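You operate a simulated robot arm through the tools that you are given. There is no shell and no other tool.

You run a simulated robot arm. Do the job below in one go: nothing can be reset, and whatever is moved stays where it is left.

## Task
Lid and strap the crate on the blue cart, then wheel it out.
Fine: strap beside the grip, its button pressed tight; roll the cart about 40 cm with the brake off and brake it there.
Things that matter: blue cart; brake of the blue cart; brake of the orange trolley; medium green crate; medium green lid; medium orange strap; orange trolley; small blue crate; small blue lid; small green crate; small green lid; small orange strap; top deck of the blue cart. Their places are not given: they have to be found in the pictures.

The check looks at the end state, three seconds after you hand in, the way a careful person would. Anything else that was tipped, shoved, dropped, spilled or broken makes it a failure. Lids that push on must go on centred and level and be pressed home; caps that screw on are set level and turned clockwise until they are tight.

## Robot
A 7-joint arm with a three-finger gripper, fixed in place. Base frame: the origin is at the foot of the arm, x ahead of it, y to its left, z up. Readings come in mm, rad, newtons and seconds.
With the tool pointing down near the work surface it reaches from about 100 to 920 mm from the base axis. Its first joint turns from -2.897 to 2.897 rad. Payload 2.69 kg.
Tool frame: the origin (TCP) lies between the finger pads and is the grasp point; the fingertips stand 30 mm ahead of it; z points along the fingers, y is the line along which they close. The gripper opens to 128 mm. The gripper's body begins 117 mm behind the TCP.
Orientation is that of the tool frame in the base frame, as a unit quaternion [w, x, y, z]. With the fingers straight down and closing along the base's y, the tool's x points along the base's -x, its y along +y and its z along -z.

## Interface
- The arm moves only by the tool step_arm. Its argument "moves" is a list of rows, each an object of numbers (a shift or turn left out is 0, a gripper value left out holds the last): "dx", "dy", "dz": the shift along the base's x, y, z in units of 50 mm (1.0 is 50 mm); "rx", "ry", "rz": the turn, a rotation vector about the base's x, y, z in units of 8 degrees (1.0 is 8 degrees). In form: [{"dx": .., "dy": .., "dz": .., "rx": .., "ry": .., "rz": ..}, ...]. A call has 1 to 20 rows; each row shifts and turns the commanded pose from where the row before left it. "gripper" is the opening, from 0 (shut) to 1 (fully open), set as the call begins (left out, the last holds). A call with a number of a shift or a turn outside -1 to 1 is refused whole. Rows are played at 5 a second. More than 50 mm and 0.15 rad between two rows, or a gripper value outside its range, and nothing of the call is played. Where a pose cannot be reached the arm comes as near as it can. A force on the tool above 90 N (or 10 N above the force at the start of the call, whichever is more), or a blocked arm, ends the call early, and 0.2 s more pass. The fingers move at their own pace and stop on an object; they squeeze with about 30 N. The grip force told is the motor's: it shows also when the fingers shut on nothing. Time passes only in rows, and 0.2 s behind the last, so rows that do not move let the fingers close. It gives the time, the measured TCP pose, the force on the tool (base axes), the opening and the grip force at its end, in the units of the frame above (readings bear some noise), with the torque about the TCP (base axes, N m) and any sound that the robot's microphone picked up.
- Cameras (640 x 400 px; columns grow to the right, rows downward): "scene" is fixed at [48.8, 499.9, 1589.2]; the picture's right is [-0.94, -0.34, 0.00], its down [-0.22, 0.62, -0.75] and it looks along [0.26, -0.71, -0.66] (base axes); focal length 321 px, centre (320, 200). "wrist" rides on the gripper at [58, 54, -131] in the tool frame; the picture's right is [-0.68, 0.74, 0.00], its down [-0.62, -0.57, -0.55] and it looks along [-0.40, -0.37, 0.84] (tool axes); focal length 234 px, centre (320, 200).
- capture(camera): a new picture of that camera. No time passes.
- slide_trunk(by): slides the trunk up (or, below 0, down) by that many mm; the arm rides with it, the base frame stays. It gives what a move gives, with no picture.
- locate(camera, pixels): there is no depth. For up to 12 entries [column, row, z] of the newest picture of that camera ("zoom" is the newest enlarged one), the place [x, y] in the base frame at which the ray of that pixel passes the height z, good to about 2 mm. No time passes.
- close_up(camera, box): a new picture of the part [left, top, right, bottom] of that camera's present view, enlarged. No time passes.
- sign_off(): hands the job in; it is judged then, once.

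Leave the gripper open and the arm clear of the work at the hand-in unless told otherwise.

The tools are called after "Call:" by a JSON object that holds its "method" and its "body". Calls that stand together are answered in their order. step_arm: Moves the arm, as the interface text tells. Its arguments: {"type":"object","properties":{"moves":{"type":"array"},"gripper":{"type":"number"}},"required":["moves"]} The other tools are called the same way: slide_trunk (by) slides the trunk up or down; capture (camera) takes a picture; locate (camera, pixels) gives the place at which the rays of pixels pass given heights; close_up (camera, box) takes an enlarged picture of a part of a camera's view; sign_off () hands the job in.

At the start:

```text
clock: 0.0
tool_pos: [624.4, -311.6, 1127.1]
tcp_rot: [0.0, 0.0, 1.0, 0.0]
contact_force: [0.8, 0.3, 0.7]
wrist_torque: [0.03, -0.01, 0.0]
finger_gap: 127.8
finger_force: 0.1
trunk travel left (down, up): [-150.0, 200.0]
```

scene: 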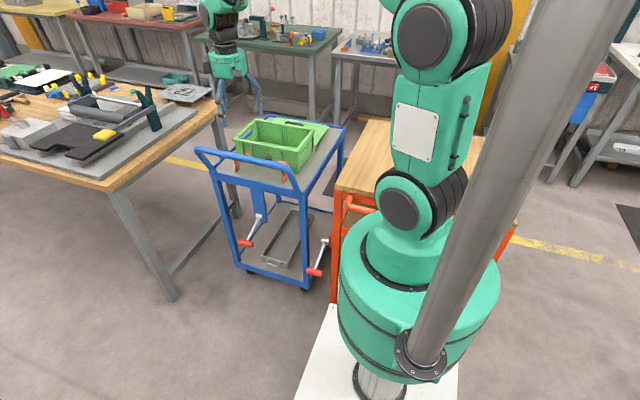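
wrist: 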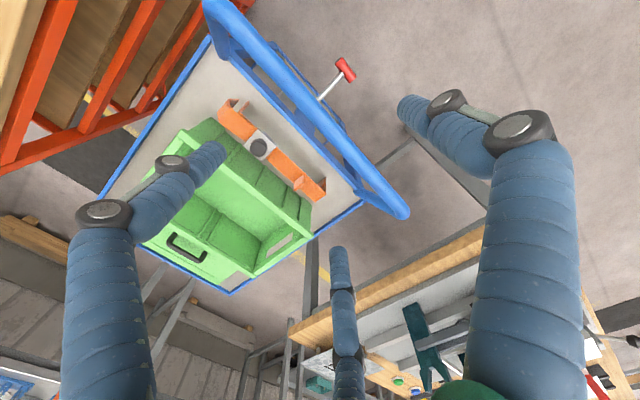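

I see the blue cart with a green crate on its top deck around (275,145) in the scene picture, and an orange strap on the deck in the wrist picture. Next I take enlarged pictures to look at the details.

Call:
{"method": "close_up", "body": {"camera": "scene", "box": [180, 90, 380, 215]}}

Call:
{"method": "close_up", "body": {"camera": "wrist", "box": [60, 0, 420, 300]}}

Call:
{"method": "close_up", "body": {"camera": "scene", "box": [180, 190, 380, 315]}}

```text
3.20 times, centred on (280, 152) of scene
```

zoom: 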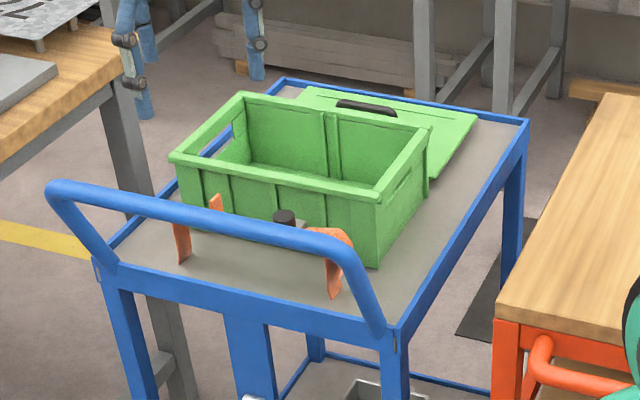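

```text
1.33 times, centred on (240, 150) of wrist
```

zoom: 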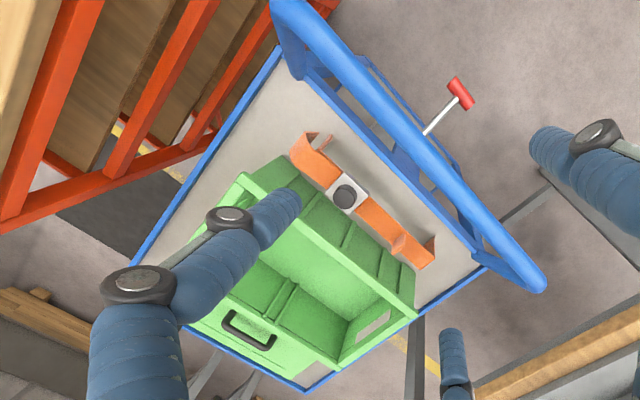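

```text
3.20 times, centred on (280, 252) of scene
```

zoom: 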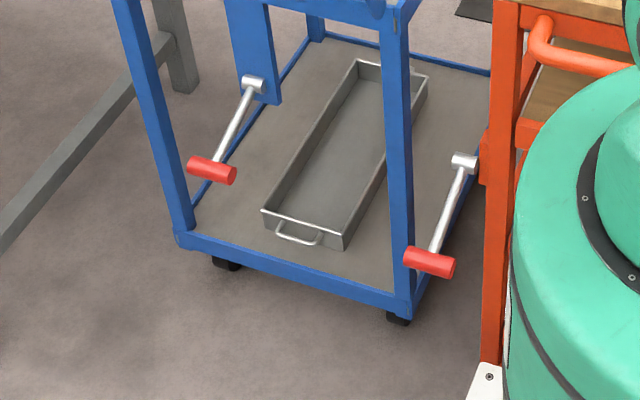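

I want heights: I match the strap's button (scene (269,157), wrist (259,148)) and crate corners in both pictures at several heights.

Call:
{"method": "locate", "body": {"camera": "scene", "pixels": [[269, 157, 600], [269, 157, 700], [269, 157, 800], [269, 157, 900], [257, 119, 700], [257, 119, 800], [257, 119, 900], [257, 119, 1000]]}}

Call:
{"method": "locate", "body": {"camera": "wrist", "pixels": [[259, 148, 600], [259, 148, 700], [259, 148, 800], [259, 148, 900]]}}

Call:
{"method": "capture", "body": {"camera": "scene"}}

Call:
{"method": "capture", "body": {"camera": "wrist"}}

```text
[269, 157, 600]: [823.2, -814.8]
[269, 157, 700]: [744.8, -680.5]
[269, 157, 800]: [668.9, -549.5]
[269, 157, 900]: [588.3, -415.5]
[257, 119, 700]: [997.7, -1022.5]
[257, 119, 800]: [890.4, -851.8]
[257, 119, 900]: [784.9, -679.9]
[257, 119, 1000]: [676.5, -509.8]
```

```text
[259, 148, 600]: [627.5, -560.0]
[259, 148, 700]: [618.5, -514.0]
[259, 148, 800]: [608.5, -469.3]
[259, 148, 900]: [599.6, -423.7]
```

```text
taken
```

scene: 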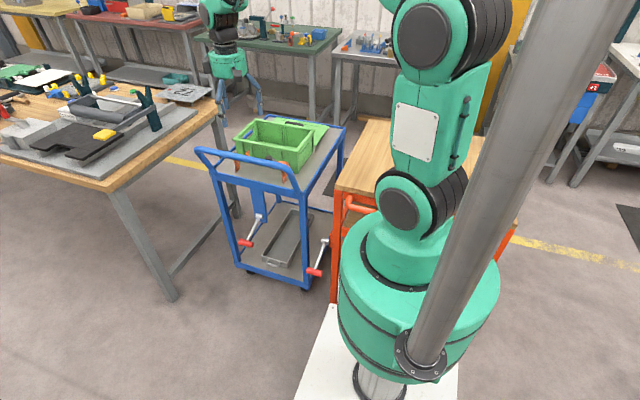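

```text
taken
```

wrist: 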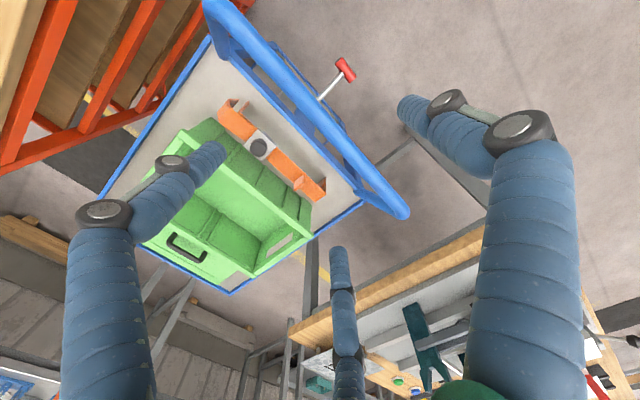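

The button sits at about (598,-430,889). Next I zoom into the wrist view at the strap, the crate and the lid.

Call:
{"method": "close_up", "body": {"camera": "wrist", "box": [200, 80, 360, 180]}}

Call:
{"method": "close_up", "body": {"camera": "wrist", "box": [80, 160, 336, 320]}}

Call:
{"method": "close_up", "body": {"camera": "scene", "box": [220, 100, 348, 180]}}

Call:
{"method": "close_up", "body": {"camera": "scene", "box": [0, 0, 240, 150]}}

Call:
{"method": "close_up", "body": {"camera": "scene", "box": [230, 0, 400, 106]}}

Call:
{"method": "close_up", "body": {"camera": "scene", "box": [480, 20, 640, 120]}}

```text
4.00 times, centred on (280, 130) of wrist
```

zoom: 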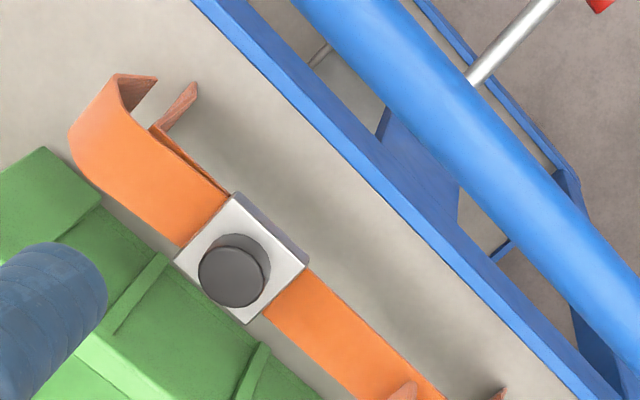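

```text
2.50 times, centred on (208, 240) of wrist
```

zoom: 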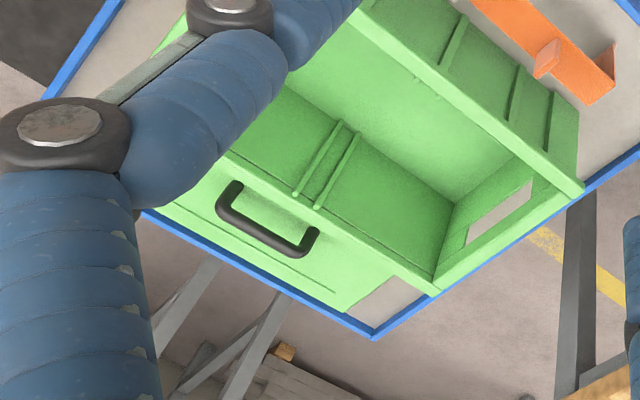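

```text
5.00 times, centred on (284, 140) of scene
```

zoom: 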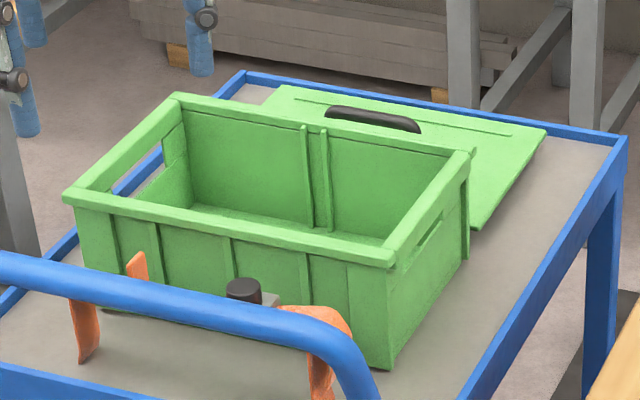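

```text
2.67 times, centred on (120, 75) of scene
```

zoom: 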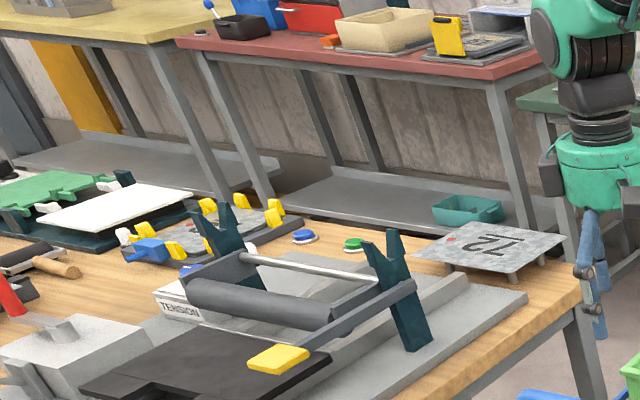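

```text
3.76 times, centred on (315, 53) of scene
```

zoom: 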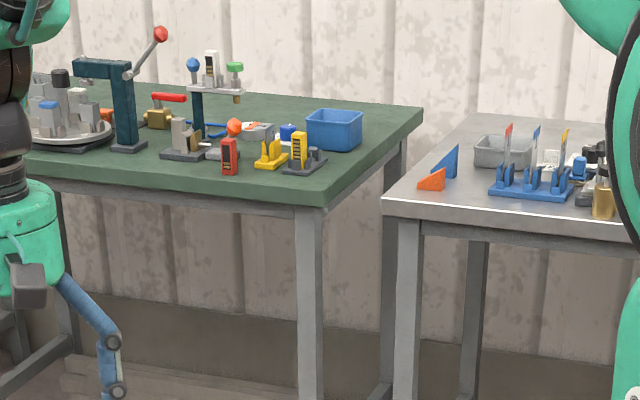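

```text
4.00 times, centred on (560, 70) of scene
```

zoom: 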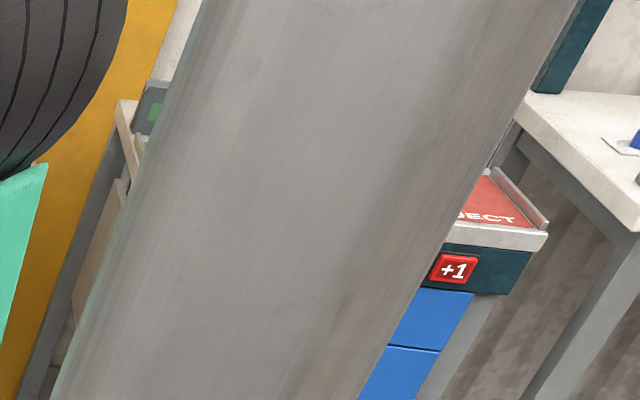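

I compare the crate's rim corners in both views: scene (232,139), (299,152), (255,119), (314,130); wrist (313,236), (180,131), (254,276).

Call:
{"method": "locate", "body": {"camera": "scene", "pixels": [[232.4, 139, 950], [232.4, 139, 1000], [299, 152, 950], [299, 152, 1000], [255, 119, 950], [255, 119, 1000], [314.4, 130.4, 950], [314.4, 130.4, 1000]]}}

Call:
{"method": "locate", "body": {"camera": "wrist", "pixels": [[313, 236, 950], [313, 236, 1000], [180, 131, 950], [180, 131, 1000], [254, 276, 950], [254, 276, 1000]]}}

```text
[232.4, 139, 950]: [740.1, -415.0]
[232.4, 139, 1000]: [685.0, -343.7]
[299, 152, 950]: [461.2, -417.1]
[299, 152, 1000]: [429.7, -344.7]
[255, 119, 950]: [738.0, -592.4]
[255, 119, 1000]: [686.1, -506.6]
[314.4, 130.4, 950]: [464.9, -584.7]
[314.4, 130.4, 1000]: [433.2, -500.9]
```

```text
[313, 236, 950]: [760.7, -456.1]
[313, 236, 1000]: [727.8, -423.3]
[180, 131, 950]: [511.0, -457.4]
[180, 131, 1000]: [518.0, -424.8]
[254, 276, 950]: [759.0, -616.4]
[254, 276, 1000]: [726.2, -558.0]
```

Rim top is near z=900, with the crate spanning x 493–794 and y −675…−488. Now the deck corner and lid: scene (268.8,114.6), lid corners, grip ends.

Call:
{"method": "locate", "body": {"camera": "scene", "pixels": [[268.8, 114.6, 750], [268.8, 114.6, 800], [345.6, 127.4, 750], [345.6, 127.4, 800], [276.6, 117, 750], [276.6, 117, 800], [329.2, 126, 750], [329.2, 126, 800], [286, 123, 800], [286, 123, 850], [304, 125.6, 800], [304, 125.6, 850]]}}

Call:
{"method": "locate", "body": {"camera": "wrist", "pixels": [[228.8, 295.2, 750], [228.8, 295.2, 800], [361, 203, 750], [361, 203, 800], [170, 239, 800], [170, 239, 850], [204.5, 259, 800], [204.5, 259, 850], [405, 213, 950], [405, 213, 1000], [346, 69, 500], [346, 69, 600]]}}

```text
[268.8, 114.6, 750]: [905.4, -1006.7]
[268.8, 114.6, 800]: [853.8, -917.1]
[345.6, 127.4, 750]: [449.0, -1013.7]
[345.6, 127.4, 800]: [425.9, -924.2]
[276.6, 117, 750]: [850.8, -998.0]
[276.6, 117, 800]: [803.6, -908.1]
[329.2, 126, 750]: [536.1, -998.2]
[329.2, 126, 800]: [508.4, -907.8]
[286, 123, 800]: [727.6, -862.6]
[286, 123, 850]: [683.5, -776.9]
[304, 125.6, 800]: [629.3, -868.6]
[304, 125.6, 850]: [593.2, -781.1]
```

```text
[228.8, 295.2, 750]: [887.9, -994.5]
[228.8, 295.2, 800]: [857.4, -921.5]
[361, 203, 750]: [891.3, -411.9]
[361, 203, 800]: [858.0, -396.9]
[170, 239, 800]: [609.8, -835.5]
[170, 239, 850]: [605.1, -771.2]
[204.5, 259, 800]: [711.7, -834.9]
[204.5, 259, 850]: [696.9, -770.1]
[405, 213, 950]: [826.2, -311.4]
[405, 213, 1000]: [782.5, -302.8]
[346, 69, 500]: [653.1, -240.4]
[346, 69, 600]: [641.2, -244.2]
```

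Deck rim is near z=790, cart x 430–862; the lid is about 300 mm long, so it fits this crate. Now I measure the handle bar, the brake lever and the second lever.

Call:
{"method": "locate", "body": {"camera": "scene", "pixels": [[195.6, 149.4, 900], [195.6, 149.4, 1000], [286, 166.6, 900], [286, 166.6, 1000], [246.2, 243.1, 400], [246.2, 243.1, 500], [246.2, 243.1, 600], [258.7, 216.6, 500], [258.7, 216.6, 600], [314.4, 272, 500], [314.4, 272, 600], [324.7, 240, 600]]}}

Call:
{"method": "locate", "body": {"camera": "wrist", "pixels": [[210, 7.5, 900], [210, 7.5, 1000], [346, 69, 400], [346, 69, 500], [346, 69, 600], [318, 100, 500], [318, 100, 600]]}}

```text
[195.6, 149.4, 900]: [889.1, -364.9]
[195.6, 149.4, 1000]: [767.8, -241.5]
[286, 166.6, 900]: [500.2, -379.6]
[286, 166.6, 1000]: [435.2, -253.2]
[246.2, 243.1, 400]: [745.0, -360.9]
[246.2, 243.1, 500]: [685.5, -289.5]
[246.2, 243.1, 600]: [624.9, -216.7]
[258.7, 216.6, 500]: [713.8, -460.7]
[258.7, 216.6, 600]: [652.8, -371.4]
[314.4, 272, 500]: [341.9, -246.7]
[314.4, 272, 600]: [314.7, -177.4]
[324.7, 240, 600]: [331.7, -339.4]
```

```text
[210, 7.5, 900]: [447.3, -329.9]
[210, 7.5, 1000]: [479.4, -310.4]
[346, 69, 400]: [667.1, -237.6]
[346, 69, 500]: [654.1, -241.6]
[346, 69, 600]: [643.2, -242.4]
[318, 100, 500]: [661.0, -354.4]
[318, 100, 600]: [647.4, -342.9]
```

The handle bar runs along x at about y=−313, z=948; the blue cart's brake lever ends at about (646,−242,565) with its pivot near (640,−345,640). I move the arm back and toward +y for a better view of the lever and trolley.

Call:
{"method": "step_arm", "body": {"moves": [{"dy": 1, "dx": -0.4}, {"dy": 1, "dx": -0.4}, {"dy": 1, "dx": -0.4}, {"dy": 1, "dx": -0.4}, {"dy": 1, "dx": -0.4}, {"dy": 1, "dx": -0.4}], "gripper": 1}}

Call:
{"method": "capture", "body": {"camera": "scene"}}

Call:
{"method": "capture", "body": {"camera": "wrist"}}

```text
refused: row 1 steps farther than a row can; nothing moved
```

```text
taken
```

scene: 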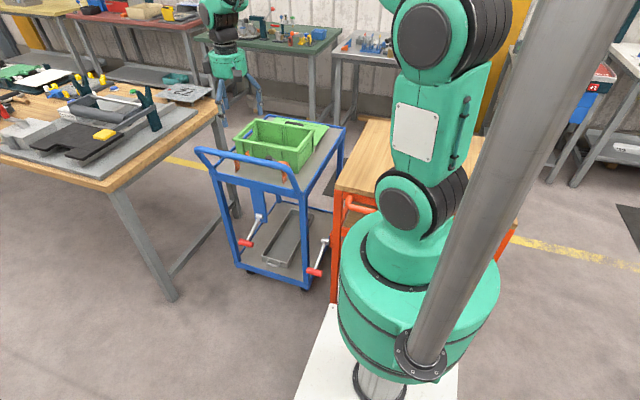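

```text
taken
```

wrist: 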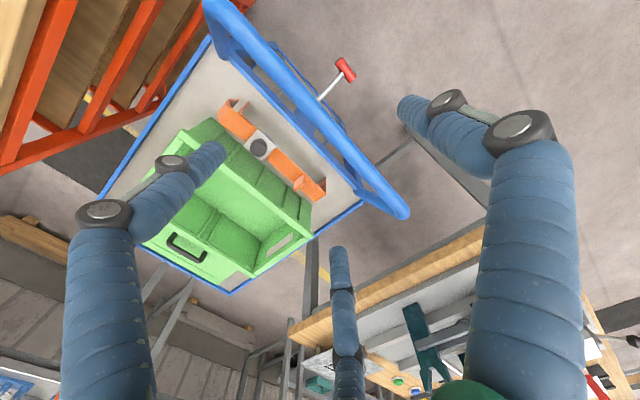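

The row's total shift was over 50 mm, so nothing moved; I repeat it with smaller rows.

Call:
{"method": "step_arm", "body": {"moves": [{"dy": 0.9, "dx": -0.35}, {"dy": 0.9, "dx": -0.35}, {"dy": 0.9, "dx": -0.35}, {"dy": 0.9, "dx": -0.35}, {"dy": 0.9, "dx": -0.35}, {"dy": 0.9, "dx": -0.35}, {"dy": 0.9, "dx": -0.35}], "gripper": 1}}

Call:
{"method": "capture", "body": {"camera": "scene"}}

Call:
{"method": "capture", "body": {"camera": "wrist"}}

```text
clock: 1.6
tool_pos: [503.0, 5.4, 1129.0]
tcp_rot: [0.0, 0.0, 1.0, 0.0]
contact_force: [0.0, -0.2, 0.1]
wrist_torque: [0.01, 0.03, 0.04]
finger_gap: 128.0
finger_force: 0.0
trunk travel left (down, up): [-150.0, 200.0]
```

```text
taken
```

scene: 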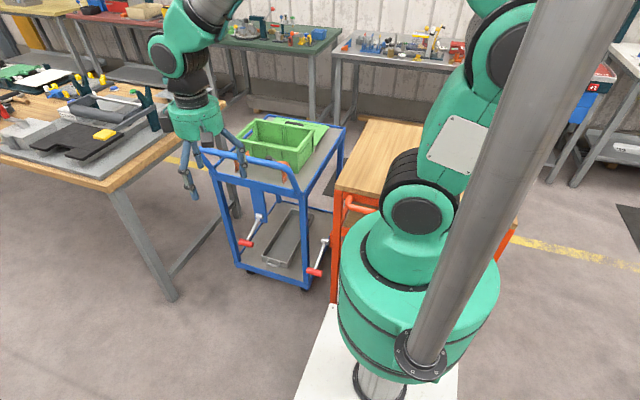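

```text
taken
```

wrist: 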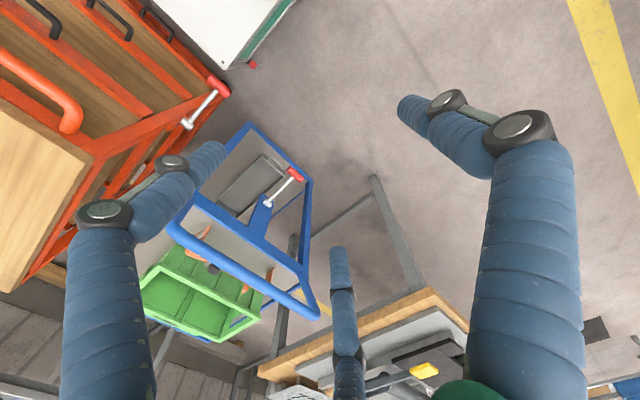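

Now the lever and the orange trolley are visible. I zoom into both.

Call:
{"method": "close_up", "body": {"camera": "wrist", "box": [0, 0, 256, 160]}}

Call:
{"method": "close_up", "body": {"camera": "wrist", "box": [150, 100, 342, 220]}}

Call:
{"method": "close_up", "body": {"camera": "scene", "box": [220, 190, 340, 290]}}

Call:
{"method": "close_up", "body": {"camera": "wrist", "box": [0, 150, 320, 350]}}

```text
2.50 times, centred on (128, 80) of wrist
```

zoom: 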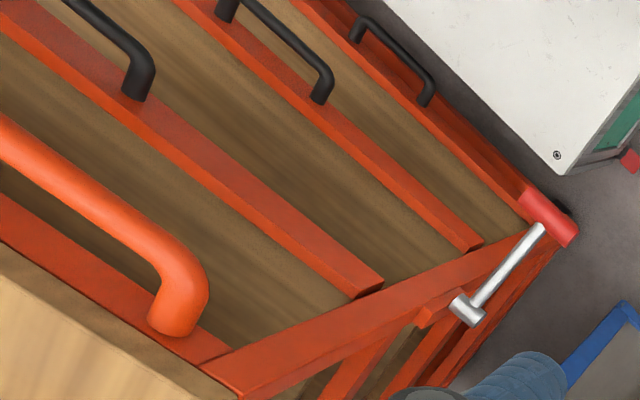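

```text
3.33 times, centred on (246, 160) of wrist
```

zoom: 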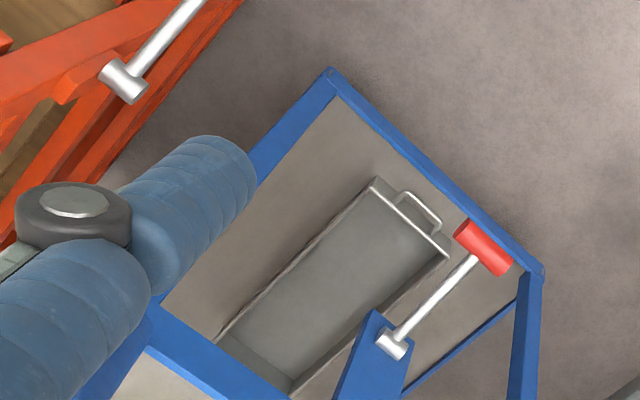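

```text
4.00 times, centred on (280, 240) of scene
```

zoom: 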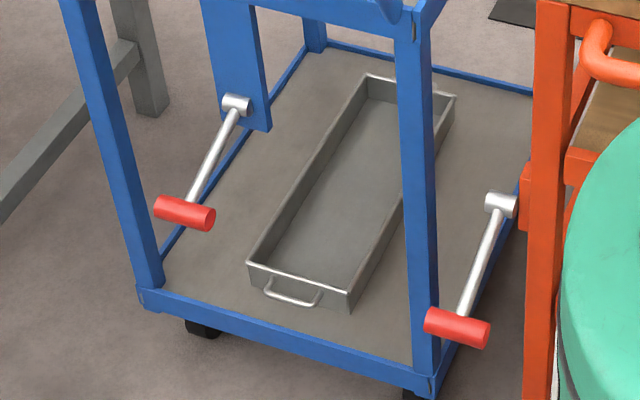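

```text
2.00 times, centred on (160, 250) of wrist
```

zoom: 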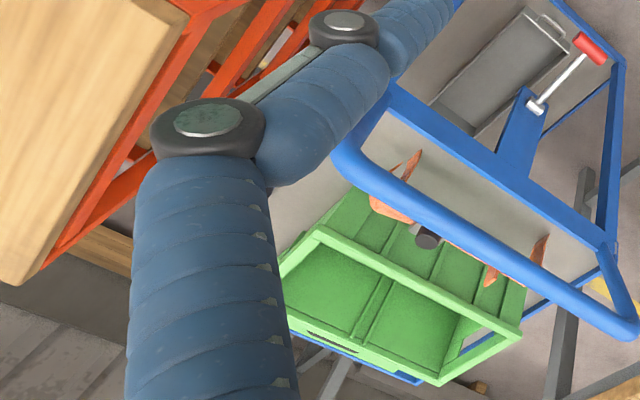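

The orange trolley is a drawer cabinet with an empty wooden top; its own brake lever is the left red one in this view. I go over the strap for a close look (fingertips stay above z≈990, handle is at 950).

Call:
{"method": "step_arm", "body": {"moves": [{"dx": 0.09, "dy": -0.728, "dz": -0.212}, {"dx": 0.09, "dy": -0.728, "dz": -0.212}, {"dx": 0.09, "dy": -0.728, "dz": -0.212}, {"dx": 0.09, "dy": -0.728, "dz": -0.212}, {"dx": 0.09, "dy": -0.728, "dz": -0.212}, {"dx": 0.09, "dy": -0.728, "dz": -0.212}, {"dx": 0.09, "dy": -0.728, "dz": -0.212}, {"dx": 0.09, "dy": -0.728, "dz": -0.212}, {"dx": 0.09, "dy": -0.728, "dz": -0.212}, {"dx": 0.09, "dy": -0.728, "dz": -0.212}, {}]}}

Call:
{"method": "capture", "body": {"camera": "wrist"}}

Call:
{"method": "close_up", "body": {"camera": "wrist", "box": [160, 60, 480, 260]}}

```text
clock: 4.0
tool_pos: [547.2, -361.8, 1019.6]
tcp_rot: [0.0, 0.0, 1.0, 0.001]
contact_force: [0.3, 0.3, -0.4]
wrist_torque: [0.05, 0.03, 0.01]
finger_gap: 127.8
finger_force: 0.1
trunk travel left (down, up): [-150.0, 200.0]
```

```text
taken
```

wrist: 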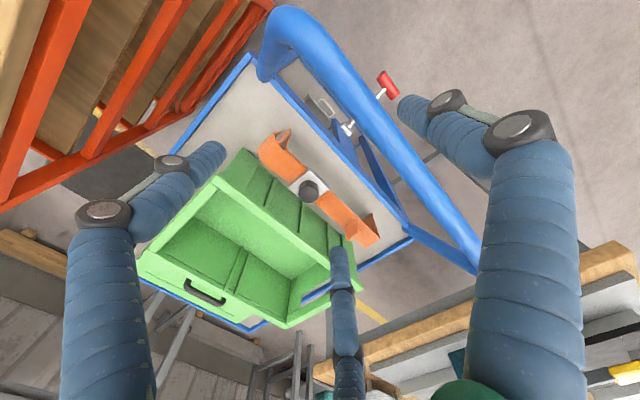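

```text
2.00 times, centred on (320, 160) of wrist
```

zoom: 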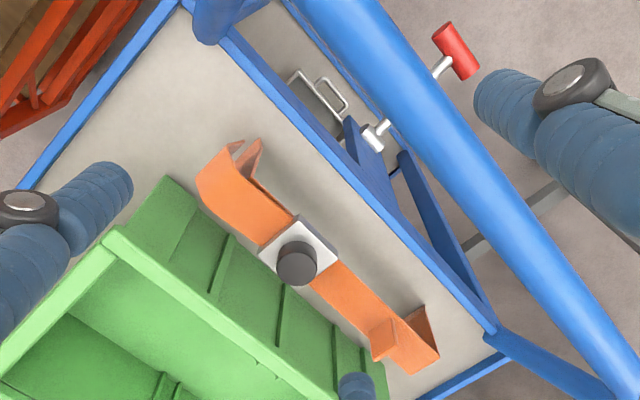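

The view shows the strap standing on the deck: a band with a white plate and black button, and two legs. The gripper shows three blue finger-like parts; I close it once in free air to see how they move.

Call:
{"method": "step_arm", "body": {"moves": [{}, {}, {}], "gripper": 0.3}}

Call:
{"method": "capture", "body": {"camera": "wrist"}}

Call:
{"method": "close_up", "body": {"camera": "scene", "box": [140, 40, 300, 140]}}

```text
clock: 4.8
tool_pos: [547.4, -361.1, 1021.2]
tcp_rot: [0.0, 0.0, 1.0, 0.0]
contact_force: [-0.1, 0.8, -0.6]
wrist_torque: [0.02, 0.01, 0.01]
finger_gap: 38.5
finger_force: 0.1
trunk travel left (down, up): [-150.0, 200.0]
```

```text
taken
```

wrist: 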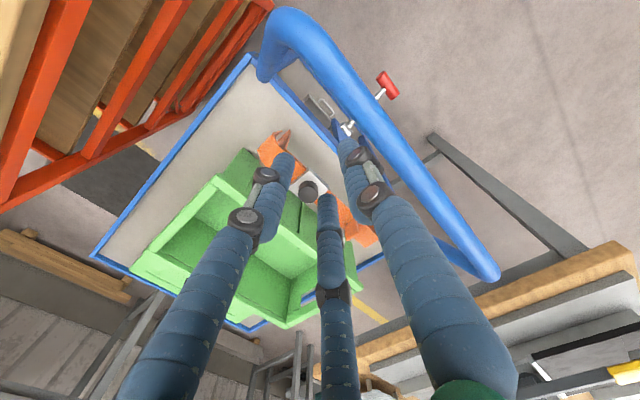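

```text
4.00 times, centred on (220, 90) of scene
```

zoom: 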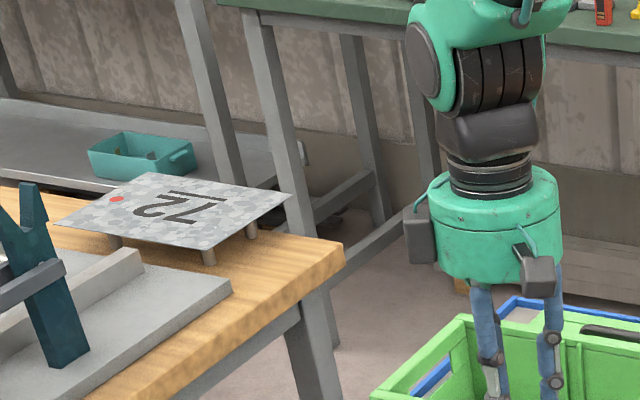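

The gripper skin closes around the TCP as expected. I zoom more on the strap's two ends.

Call:
{"method": "step_arm", "body": {"moves": [{}, {}, {}], "gripper": 1}}

Call:
{"method": "close_up", "body": {"camera": "wrist", "box": [250, 120, 390, 250]}}

Call:
{"method": "close_up", "body": {"camera": "scene", "box": [225, 140, 305, 190]}}

```text
clock: 5.6
tool_pos: [548.3, -360.8, 1020.7]
tcp_rot: [0.0, 0.0, 1.0, 0.001]
contact_force: [-0.2, -0.6, -0.2]
wrist_torque: [0.01, -0.02, -0.02]
finger_gap: 128.1
finger_force: 0.1
trunk travel left (down, up): [-150.0, 200.0]
```

```text
3.08 times, centred on (320, 185) of wrist
```

zoom: 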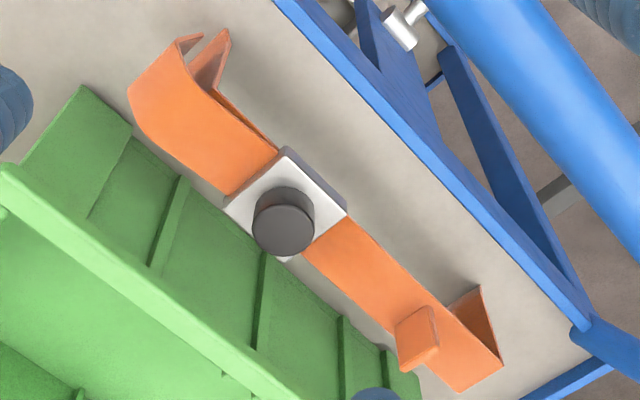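

```text
8.00 times, centred on (265, 165) of scene
```

zoom: 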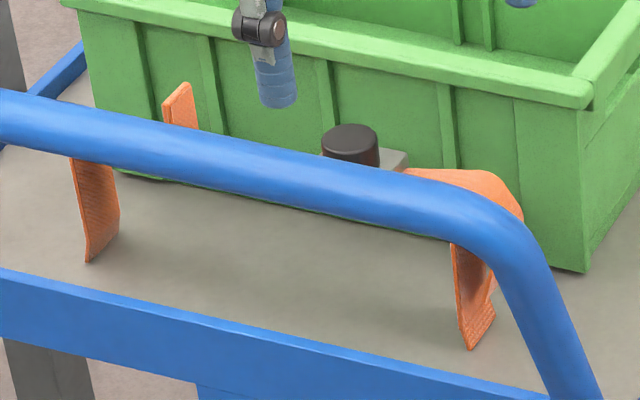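

I compute 3D positions for the strap's features: scene tab (247.5,150.6), leg tips (236,172.5), (284,183.5); wrist tab (354,220), tips (372,213.6), (290,130), (281,132).

Call:
{"method": "locate", "body": {"camera": "scene", "pixels": [[247.5, 150.6, 850], [247.5, 150.6, 900], [236.2, 172.5, 775], [236.2, 172.5, 800], [283.75, 183.5, 775], [283.75, 183.5, 800], [288.5, 165, 850], [288.5, 165, 900], [269, 157, 880], [269, 157, 890]]}}

Call:
{"method": "locate", "body": {"camera": "wrist", "pixels": [[354, 220, 850], [354, 220, 900], [371.9, 213.6, 780], [371.9, 213.6, 800], [378.4, 237, 850], [378.4, 237, 900], [290, 129.8, 780], [290, 129.8, 800], [281, 132.4, 850], [258, 150, 850], [258, 150, 900], [308, 190, 880]]}}

```text
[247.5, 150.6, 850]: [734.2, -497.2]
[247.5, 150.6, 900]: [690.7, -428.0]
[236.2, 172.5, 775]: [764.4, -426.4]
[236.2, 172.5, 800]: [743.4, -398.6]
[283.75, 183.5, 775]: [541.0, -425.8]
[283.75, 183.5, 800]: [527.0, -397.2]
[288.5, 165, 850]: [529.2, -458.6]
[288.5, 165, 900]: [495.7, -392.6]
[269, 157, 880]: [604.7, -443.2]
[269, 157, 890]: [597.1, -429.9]
```

```text
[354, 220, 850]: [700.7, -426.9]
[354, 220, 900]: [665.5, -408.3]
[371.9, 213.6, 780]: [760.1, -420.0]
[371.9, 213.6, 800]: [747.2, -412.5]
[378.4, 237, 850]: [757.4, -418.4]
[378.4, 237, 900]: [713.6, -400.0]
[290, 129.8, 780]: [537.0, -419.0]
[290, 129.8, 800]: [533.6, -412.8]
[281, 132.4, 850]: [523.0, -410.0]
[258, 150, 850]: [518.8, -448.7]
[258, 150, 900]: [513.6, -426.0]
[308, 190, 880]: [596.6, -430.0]
```

Leg tips stand on the deck at about z=777, x=540 and 762 (span ~222 mm, so it straddles the crate's 190 mm width). The lid's grip at about (655,−815) is far out, so I test the reach in free air above it first.

Call:
{"method": "step_arm", "body": {"moves": [{"dz": 0.9}, {"dx": 0.212, "dy": -0.908}, {"dx": 0.212, "dy": -0.908}, {"dx": 0.212, "dy": -0.908}, {"dx": 0.212, "dy": -0.908}, {"dx": 0.212, "dy": -0.908}, {"dx": 0.212, "dy": -0.908}, {"dx": 0.212, "dy": -0.908}, {}]}}

Call:
{"method": "capture", "body": {"camera": "wrist"}}

Call:
{"method": "capture", "body": {"camera": "scene"}}

```text
clock: 7.6
tool_pos: [619.9, -679.3, 1066.1]
tcp_rot: [0.0, -0.001, 1.0, 0.0]
contact_force: [-0.2, -1.0, 0.1]
wrist_torque: [0.08, -0.01, 0.04]
finger_gap: 128.2
finger_force: 0.1
trunk travel left (down, up): [-150.0, 200.0]
```

```text
taken
```

wrist: 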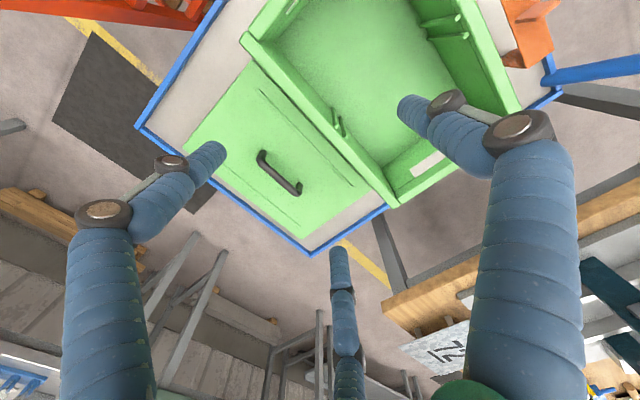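

```text
taken
```

scene: 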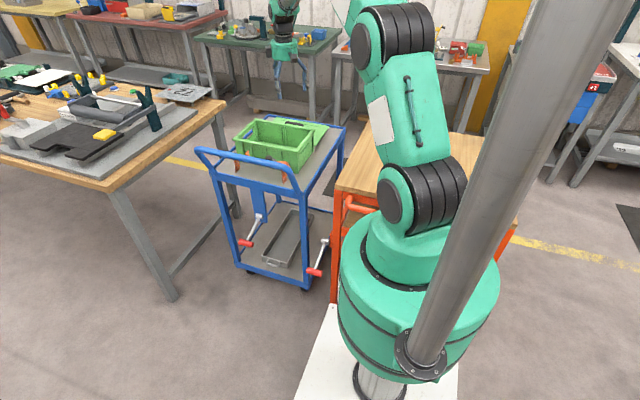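

The arm reached r≈919 tool-down. The lid is well in view; I zoom on it.

Call:
{"method": "close_up", "body": {"camera": "wrist", "box": [130, 20, 450, 260]}}

Call:
{"method": "close_up", "body": {"camera": "scene", "box": [225, 100, 353, 180]}}

```text
1.67 times, centred on (290, 140) of wrist
```

zoom: 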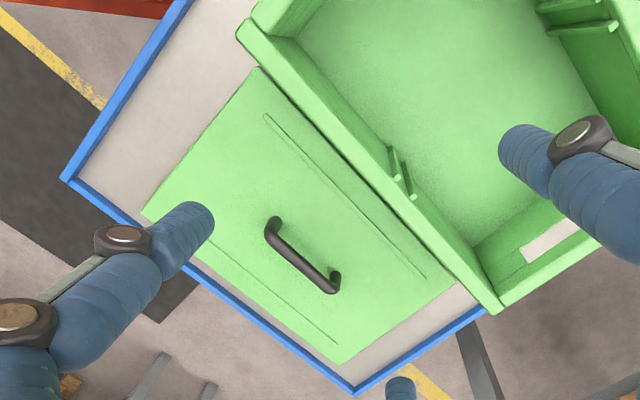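

```text
5.00 times, centred on (289, 140) of scene
```

zoom: 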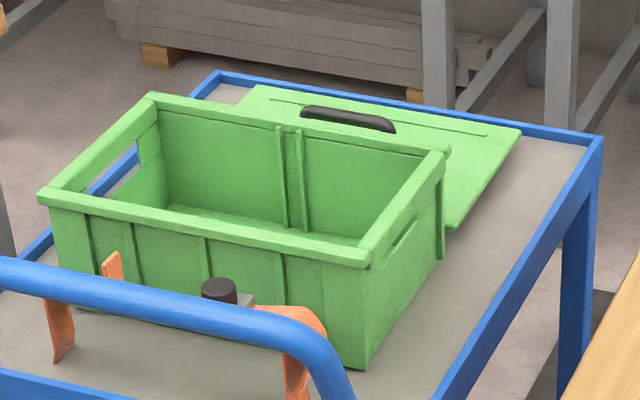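

I locate lid corners, grip ends and the crate's back rim corners from this view.

Call:
{"method": "locate", "body": {"camera": "wrist", "pixels": [[183.2, 147.2, 790], [302, 237.8, 790], [371, 191, 790], [254, 60.8, 790], [261.2, 155, 820], [299, 192.8, 820], [261.2, 155, 840], [299, 192.8, 840], [395, 207.2, 900], [242, 39.2, 900], [183.2, 147.2, 800], [302, 237.8, 800]]}}

Call:
{"method": "locate", "body": {"camera": "scene", "pixels": [[276.2, 117.4, 790], [276.2, 117.4, 800], [329, 126, 790], [329, 126, 800], [314.6, 146, 790], [285, 122.5, 830], [304, 126, 830], [285, 122.5, 840], [304, 126, 840]]}}

```text
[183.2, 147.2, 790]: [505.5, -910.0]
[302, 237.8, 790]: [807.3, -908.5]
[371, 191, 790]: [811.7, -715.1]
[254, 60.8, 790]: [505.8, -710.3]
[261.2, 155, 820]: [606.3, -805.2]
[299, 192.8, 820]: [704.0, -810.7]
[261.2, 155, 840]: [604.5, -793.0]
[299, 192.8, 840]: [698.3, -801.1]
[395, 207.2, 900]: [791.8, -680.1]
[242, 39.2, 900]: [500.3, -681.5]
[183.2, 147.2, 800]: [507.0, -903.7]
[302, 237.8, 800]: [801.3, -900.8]
```

```text
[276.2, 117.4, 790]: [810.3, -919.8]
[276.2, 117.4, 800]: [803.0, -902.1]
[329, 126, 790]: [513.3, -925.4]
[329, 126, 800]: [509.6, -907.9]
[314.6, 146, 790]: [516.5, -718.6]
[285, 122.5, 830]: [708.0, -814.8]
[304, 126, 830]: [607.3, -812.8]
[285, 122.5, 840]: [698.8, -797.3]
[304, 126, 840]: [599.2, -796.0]
```

Lid: top z≈796, centre about (656,−807), 300×197 mm; grip bar along x from 605 to 702 at y≈−804, top z≈835. I try to stretch farther out over the grip to learn the real limit.

Call:
{"method": "step_arm", "body": {"moves": [{"dx": 0.22, "dy": -0.833, "dz": -0.4}, {"dx": 0.22, "dy": -0.833, "dz": -0.4}, {"dx": 0.22, "dy": -0.833, "dz": -0.4}, {}, {}]}}

Call:
{"method": "capture", "body": {"camera": "scene"}}

```text
clock: 8.8
tool_pos: [653.5, -801.7, 1008.5]
tcp_rot: [-0.001, 0.0, 1.0, 0.001]
contact_force: [-0.7, 0.2, 1.1]
wrist_torque: [-0.04, -0.01, 0.0]
finger_gap: 128.1
finger_force: 0.0
trunk travel left (down, up): [-150.0, 200.0]
```

```text
taken
```

scene: 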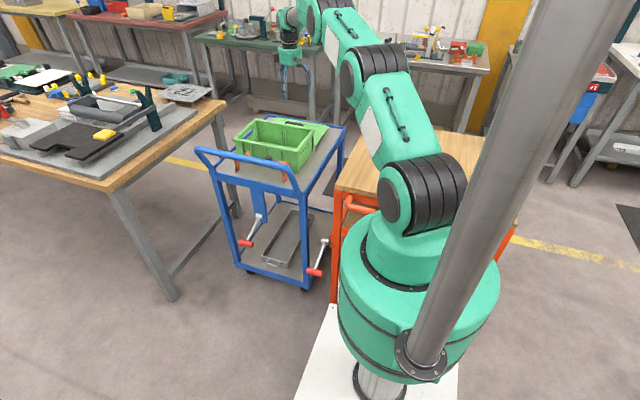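

The arm actually reached right over the grip (653.5,−801.7) tool-down at z=1008. I look from here to refine the grip's place.

Call:
{"method": "capture", "body": {"camera": "wrist"}}

Call:
{"method": "close_up", "body": {"camera": "wrist", "box": [240, 50, 400, 170]}}

```text
taken
```

wrist: 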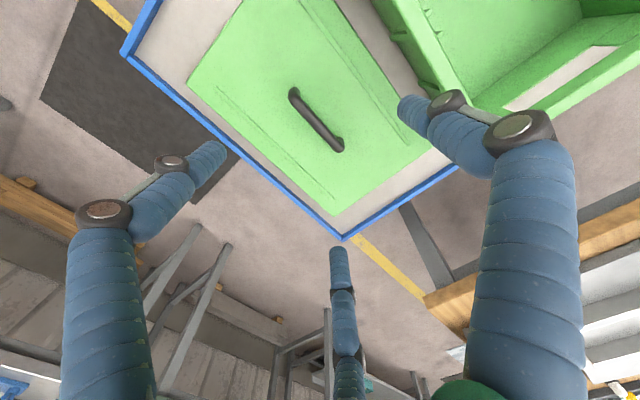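

```text
3.33 times, centred on (320, 110) of wrist
```

zoom: 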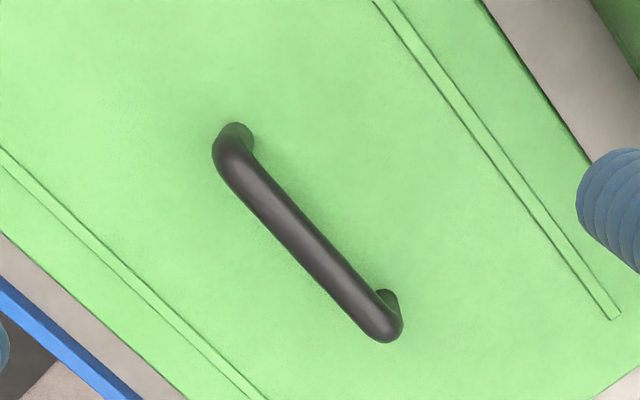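

Bar centre lies near wrist pixel (315.5,122). I locate it and the bar's ends.

Call:
{"method": "locate", "body": {"camera": "wrist", "pixels": [[315.5, 122, 825], [315.5, 122, 835], [292.4, 95, 830], [338.9, 147.5, 830], [187, 85, 796], [333, 214, 796]]}}

```text
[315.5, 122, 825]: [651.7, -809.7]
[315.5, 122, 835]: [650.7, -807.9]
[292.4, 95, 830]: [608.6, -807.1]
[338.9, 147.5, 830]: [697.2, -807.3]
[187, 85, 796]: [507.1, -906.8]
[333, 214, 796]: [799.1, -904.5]
```

The grip centre is about (654,−807.5). I centre the tool over it with the opening at ~70 mm, then lower with the trunk.

Call:
{"method": "step_arm", "body": {"moves": [{"dy": -0.116, "dx": 0.01}, {}, {}], "gripper": 0.55}}

Call:
{"method": "slide_trunk", "body": {"by": -100}}

Call:
{"method": "capture", "body": {"camera": "wrist"}}

Call:
{"method": "capture", "body": {"camera": "scene"}}

```text
clock: 9.6
tool_pos: [654.2, -808.0, 1007.8]
tcp_rot: [0.0, 0.0, 1.0, 0.0]
contact_force: [-0.3, 0.4, 0.1]
wrist_torque: [0.03, -0.03, -0.02]
finger_gap: 70.4
finger_force: 0.2
trunk travel left (down, up): [-150.0, 200.0]
```

```text
clock: 10.9
tool_pos: [653.3, -807.0, 908.5]
tcp_rot: [0.0, 0.0, 1.0, -0.001]
contact_force: [0.6, -0.3, 0.7]
wrist_torque: [-0.03, 0.0, 0.0]
finger_gap: 70.3
finger_force: 0.0
trunk travel left (down, up): [-50.0, 300.0]
```

```text
taken
```

wrist: 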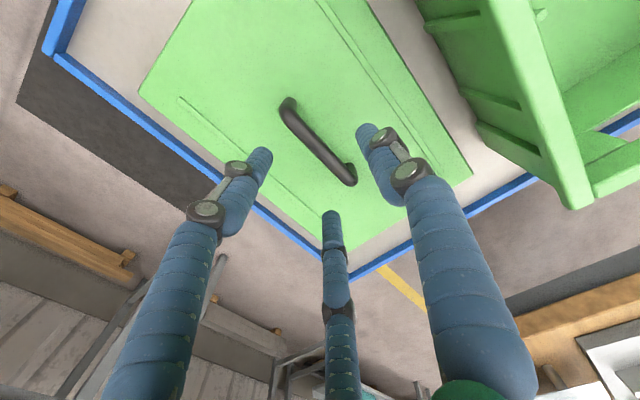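

```text
taken
```

scene: 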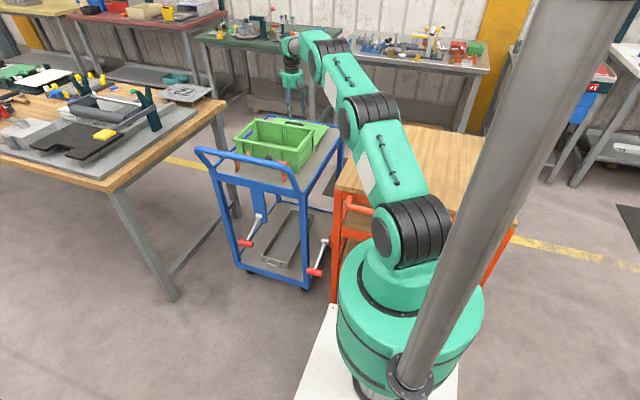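

Still well aligned. I check the bar's place again from this lower view.

Call:
{"method": "close_up", "body": {"camera": "wrist", "box": [240, 70, 400, 190]}}

Call:
{"method": "locate", "body": {"camera": "wrist", "pixels": [[288, 104, 830], [349, 179, 830], [318.5, 141.5, 830], [318.5, 141.5, 835], [318.5, 141.5, 825]]}}

```text
3.33 times, centred on (320, 130) of wrist
```

zoom: 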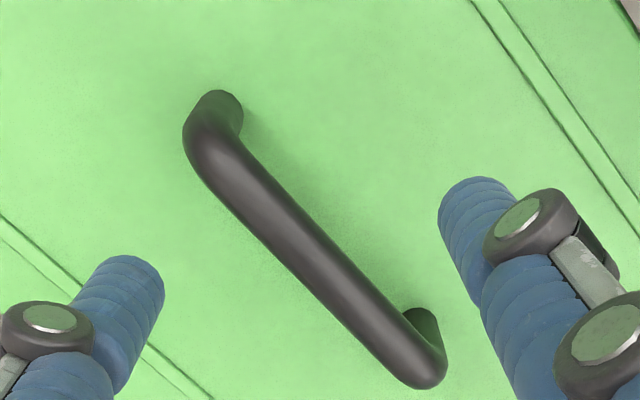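

```text
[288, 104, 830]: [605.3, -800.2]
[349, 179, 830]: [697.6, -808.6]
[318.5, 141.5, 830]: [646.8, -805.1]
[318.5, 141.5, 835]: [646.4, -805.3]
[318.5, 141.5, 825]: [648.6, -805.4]
```

Well centred. I lower the trunk by 50 mm more, then the arm by 24 mm so the pads sit at the bar (TCP z≈834).

Call:
{"method": "slide_trunk", "body": {"by": -50}}

Call:
{"method": "step_arm", "body": {"moves": [{"dz": -0.2}, {"dz": -0.2}, {"dz": -0.1}, {}, {}]}}

Call:
{"method": "capture", "body": {"camera": "wrist"}}

```text
clock: 11.8
tool_pos: [654.2, -808.3, 858.1]
tcp_rot: [0.0, 0.0, 1.0, 0.0]
contact_force: [-0.9, 1.2, 0.5]
wrist_torque: [-0.02, -0.01, 0.03]
finger_gap: 70.4
finger_force: 0.0
trunk travel left (down, up): [0.0, 350.0]
```

```text
clock: 13.1
tool_pos: [653.9, -809.3, 831.4]
tcp_rot: [0.0, 0.0, 1.0, 0.0]
contact_force: [0.6, -0.2, 0.0]
wrist_torque: [-0.03, 0.01, 0.0]
finger_gap: 70.5
finger_force: 0.0
trunk travel left (down, up): [0.0, 350.0]
```

```text
taken
```

wrist: 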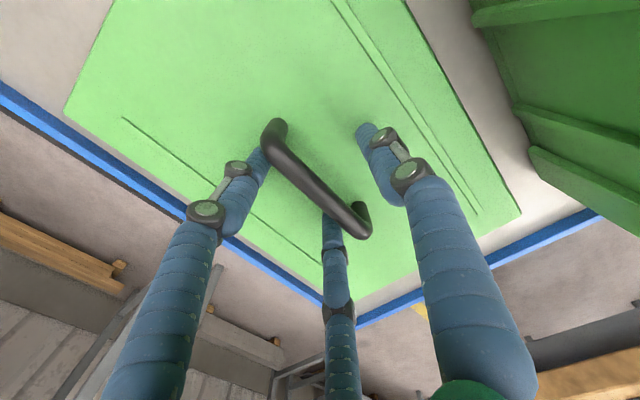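

The bar passes between the fingers. I close the gripper on it.

Call:
{"method": "step_arm", "body": {"moves": [{}, {}, {}, {}], "gripper": 0}}

Call:
{"method": "capture", "body": {"camera": "wrist"}}

```text
clock: 14.1
tool_pos: [654.8, -808.6, 831.9]
tcp_rot: [0.0, 0.0, 1.0, -0.001]
contact_force: [-0.7, -2.0, 2.0]
wrist_torque: [-0.04, -0.07, 0.0]
finger_gap: 21.0
finger_force: 29.3
trunk travel left (down, up): [0.0, 350.0]
```

```text
taken
```

wrist: 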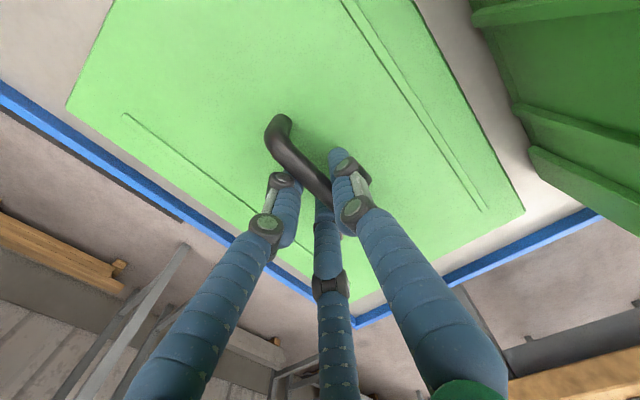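

The grip holds at 21 mm with 29 N. I lift the lid straight up with the trunk, well above the crate's rim.

Call:
{"method": "slide_trunk", "body": {"by": 50}}

Call:
{"method": "slide_trunk", "body": {"by": 140}}

Call:
{"method": "capture", "body": {"camera": "wrist"}}

Call:
{"method": "capture", "body": {"camera": "scene"}}

```text
clock: 15.0
tool_pos: [652.9, -807.0, 880.6]
tcp_rot: [-0.001, 0.0, 1.0, 0.001]
contact_force: [-0.3, -0.4, -2.8]
wrist_torque: [0.0, 0.0, 0.0]
finger_gap: 21.1
finger_force: 30.2
trunk travel left (down, up): [-50.0, 300.0]
```

```text
clock: 16.6
tool_pos: [655.1, -808.2, 1020.7]
tcp_rot: [0.0, 0.0, 1.0, 0.001]
contact_force: [-0.2, 1.1, -0.7]
wrist_torque: [0.01, 0.02, -0.02]
finger_gap: 21.1
finger_force: 29.2
trunk travel left (down, up): [-190.0, 160.0]
```

```text
taken
```

wrist: 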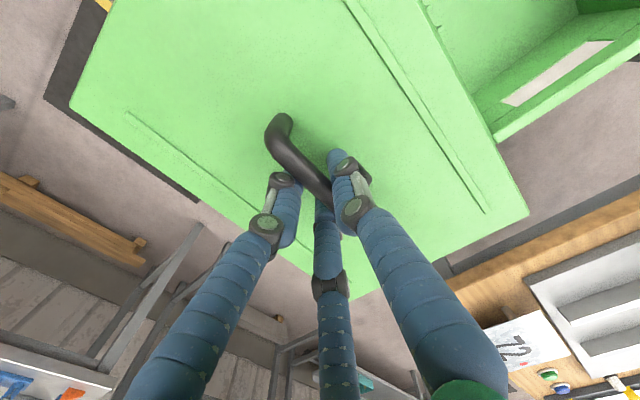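

```text
taken
```

scene: 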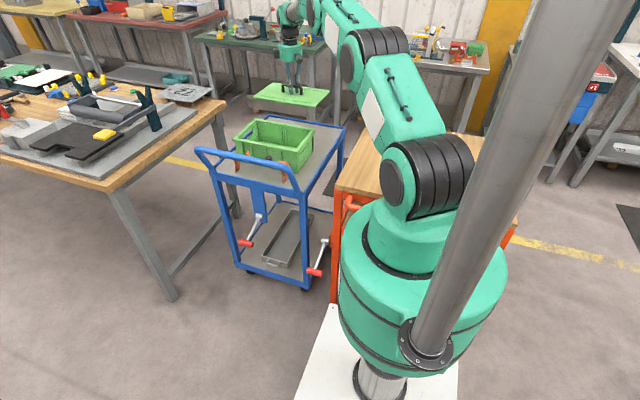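

The lid hangs level. I zoom in from the scene camera to measure the lid and the empty crate rim precisely.

Call:
{"method": "close_up", "body": {"camera": "scene", "box": [225, 70, 353, 150]}}

Call:
{"method": "close_up", "body": {"camera": "scene", "box": [225, 110, 325, 172]}}

```text
5.00 times, centred on (289, 110) of scene
```

zoom: 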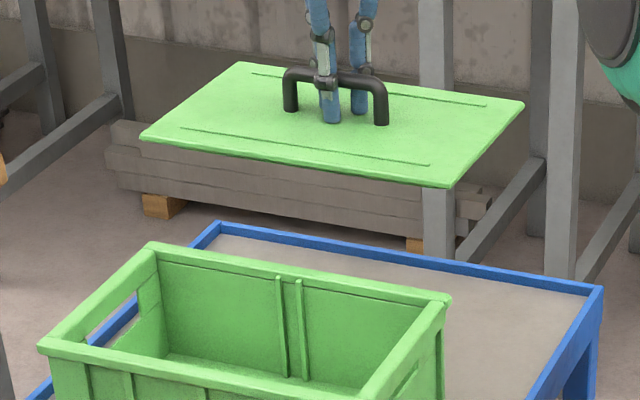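

```text
6.40 times, centred on (275, 141) of scene
```

zoom: 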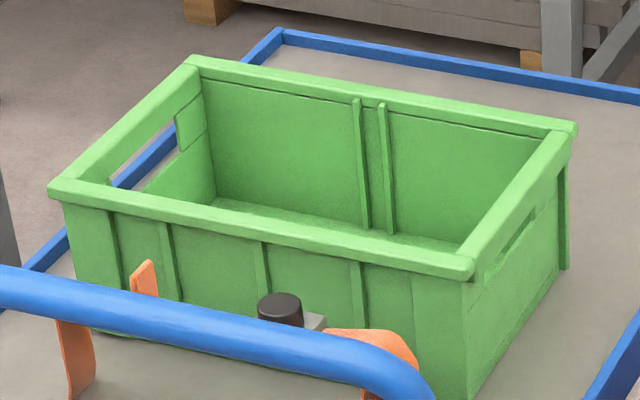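

I locate the lid's corners at its present top height (≈985) and the crate's rim corners at 900.

Call:
{"method": "locate", "body": {"camera": "scene", "pixels": [[253, 97.6, 985], [314.4, 107.4, 985], [273, 82.8, 985], [330, 90.8, 985], [232.8, 138.3, 900], [298.75, 150.4, 900], [255.2, 118.7, 900], [315.2, 129.6, 900]]}}

Call:
{"method": "locate", "body": {"camera": "wrist", "pixels": [[70, 107, 985], [529, 213, 985], [500, 142, 900], [347, 298, 985]]}}

```text
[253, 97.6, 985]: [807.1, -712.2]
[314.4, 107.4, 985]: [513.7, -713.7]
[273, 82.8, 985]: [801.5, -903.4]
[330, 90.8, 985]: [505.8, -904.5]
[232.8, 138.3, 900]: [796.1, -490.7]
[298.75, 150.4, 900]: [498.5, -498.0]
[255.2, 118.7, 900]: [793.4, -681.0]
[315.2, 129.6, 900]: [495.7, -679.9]
```

```text
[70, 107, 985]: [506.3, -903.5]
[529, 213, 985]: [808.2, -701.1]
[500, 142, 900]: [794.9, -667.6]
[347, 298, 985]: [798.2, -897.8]
```

The lid's centre is about at the TCP; the crate's centre is about (646,−585). I carry the lid over the crate at this height.

Call:
{"method": "step_arm", "body": {"moves": [{"dx": -0.023, "dy": 0.557}, {"dx": -0.023, "dy": 0.557}, {"dx": -0.023, "dy": 0.557}, {"dx": -0.023, "dy": 0.557}, {"dx": -0.023, "dy": 0.557}, {"dx": -0.023, "dy": 0.557}, {"dx": -0.023, "dy": 0.557}, {"dx": -0.023, "dy": 0.557}, {}, {}]}}

Call:
{"method": "close_up", "body": {"camera": "scene", "box": [215, 80, 343, 160]}}

Call:
{"method": "capture", "body": {"camera": "wrist"}}

```text
clock: 18.8
tool_pos: [645.0, -586.1, 1021.7]
tcp_rot: [0.0, -0.001, 1.0, 0.0]
contact_force: [0.3, -0.6, -1.2]
wrist_torque: [0.0, 0.0, 0.05]
finger_gap: 21.3
finger_force: 29.7
trunk travel left (down, up): [-190.0, 160.0]
```

```text
5.00 times, centred on (279, 120) of scene
```

zoom: 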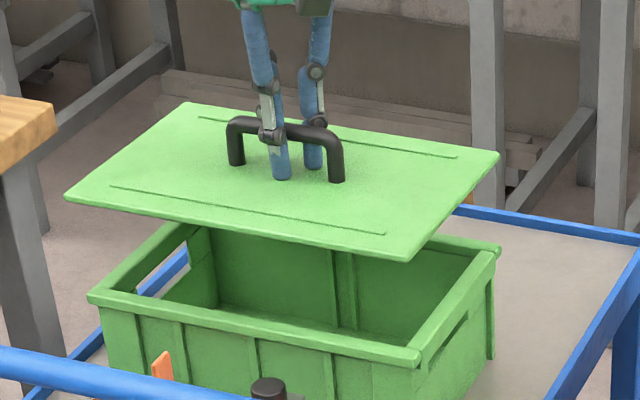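

```text
taken
```

wrist: 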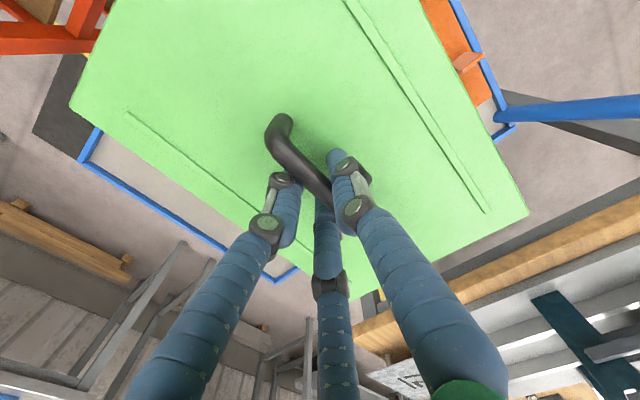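

I lower to about 15 mm above the rim and compare the edges.

Call:
{"method": "step_arm", "body": {"moves": [{"dz": -0.4}, {"dz": -0.4}, {"dz": -0.2}, {}, {}]}}

Call:
{"method": "close_up", "body": {"camera": "scene", "box": [220, 100, 332, 170]}}

```text
clock: 20.0
tool_pos: [645.5, -585.7, 972.2]
tcp_rot: [0.0, -0.001, 1.0, 0.001]
contact_force: [0.3, -0.1, -0.9]
wrist_torque: [0.01, -0.02, -0.03]
finger_gap: 20.9
finger_force: 29.5
trunk travel left (down, up): [-190.0, 160.0]
```

```text
5.71 times, centred on (276, 135) of scene
```

zoom: 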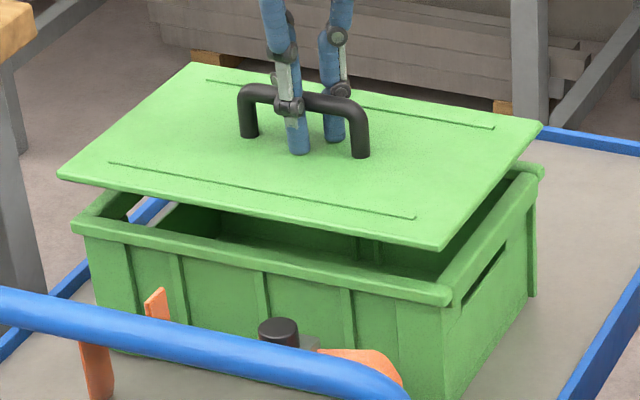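

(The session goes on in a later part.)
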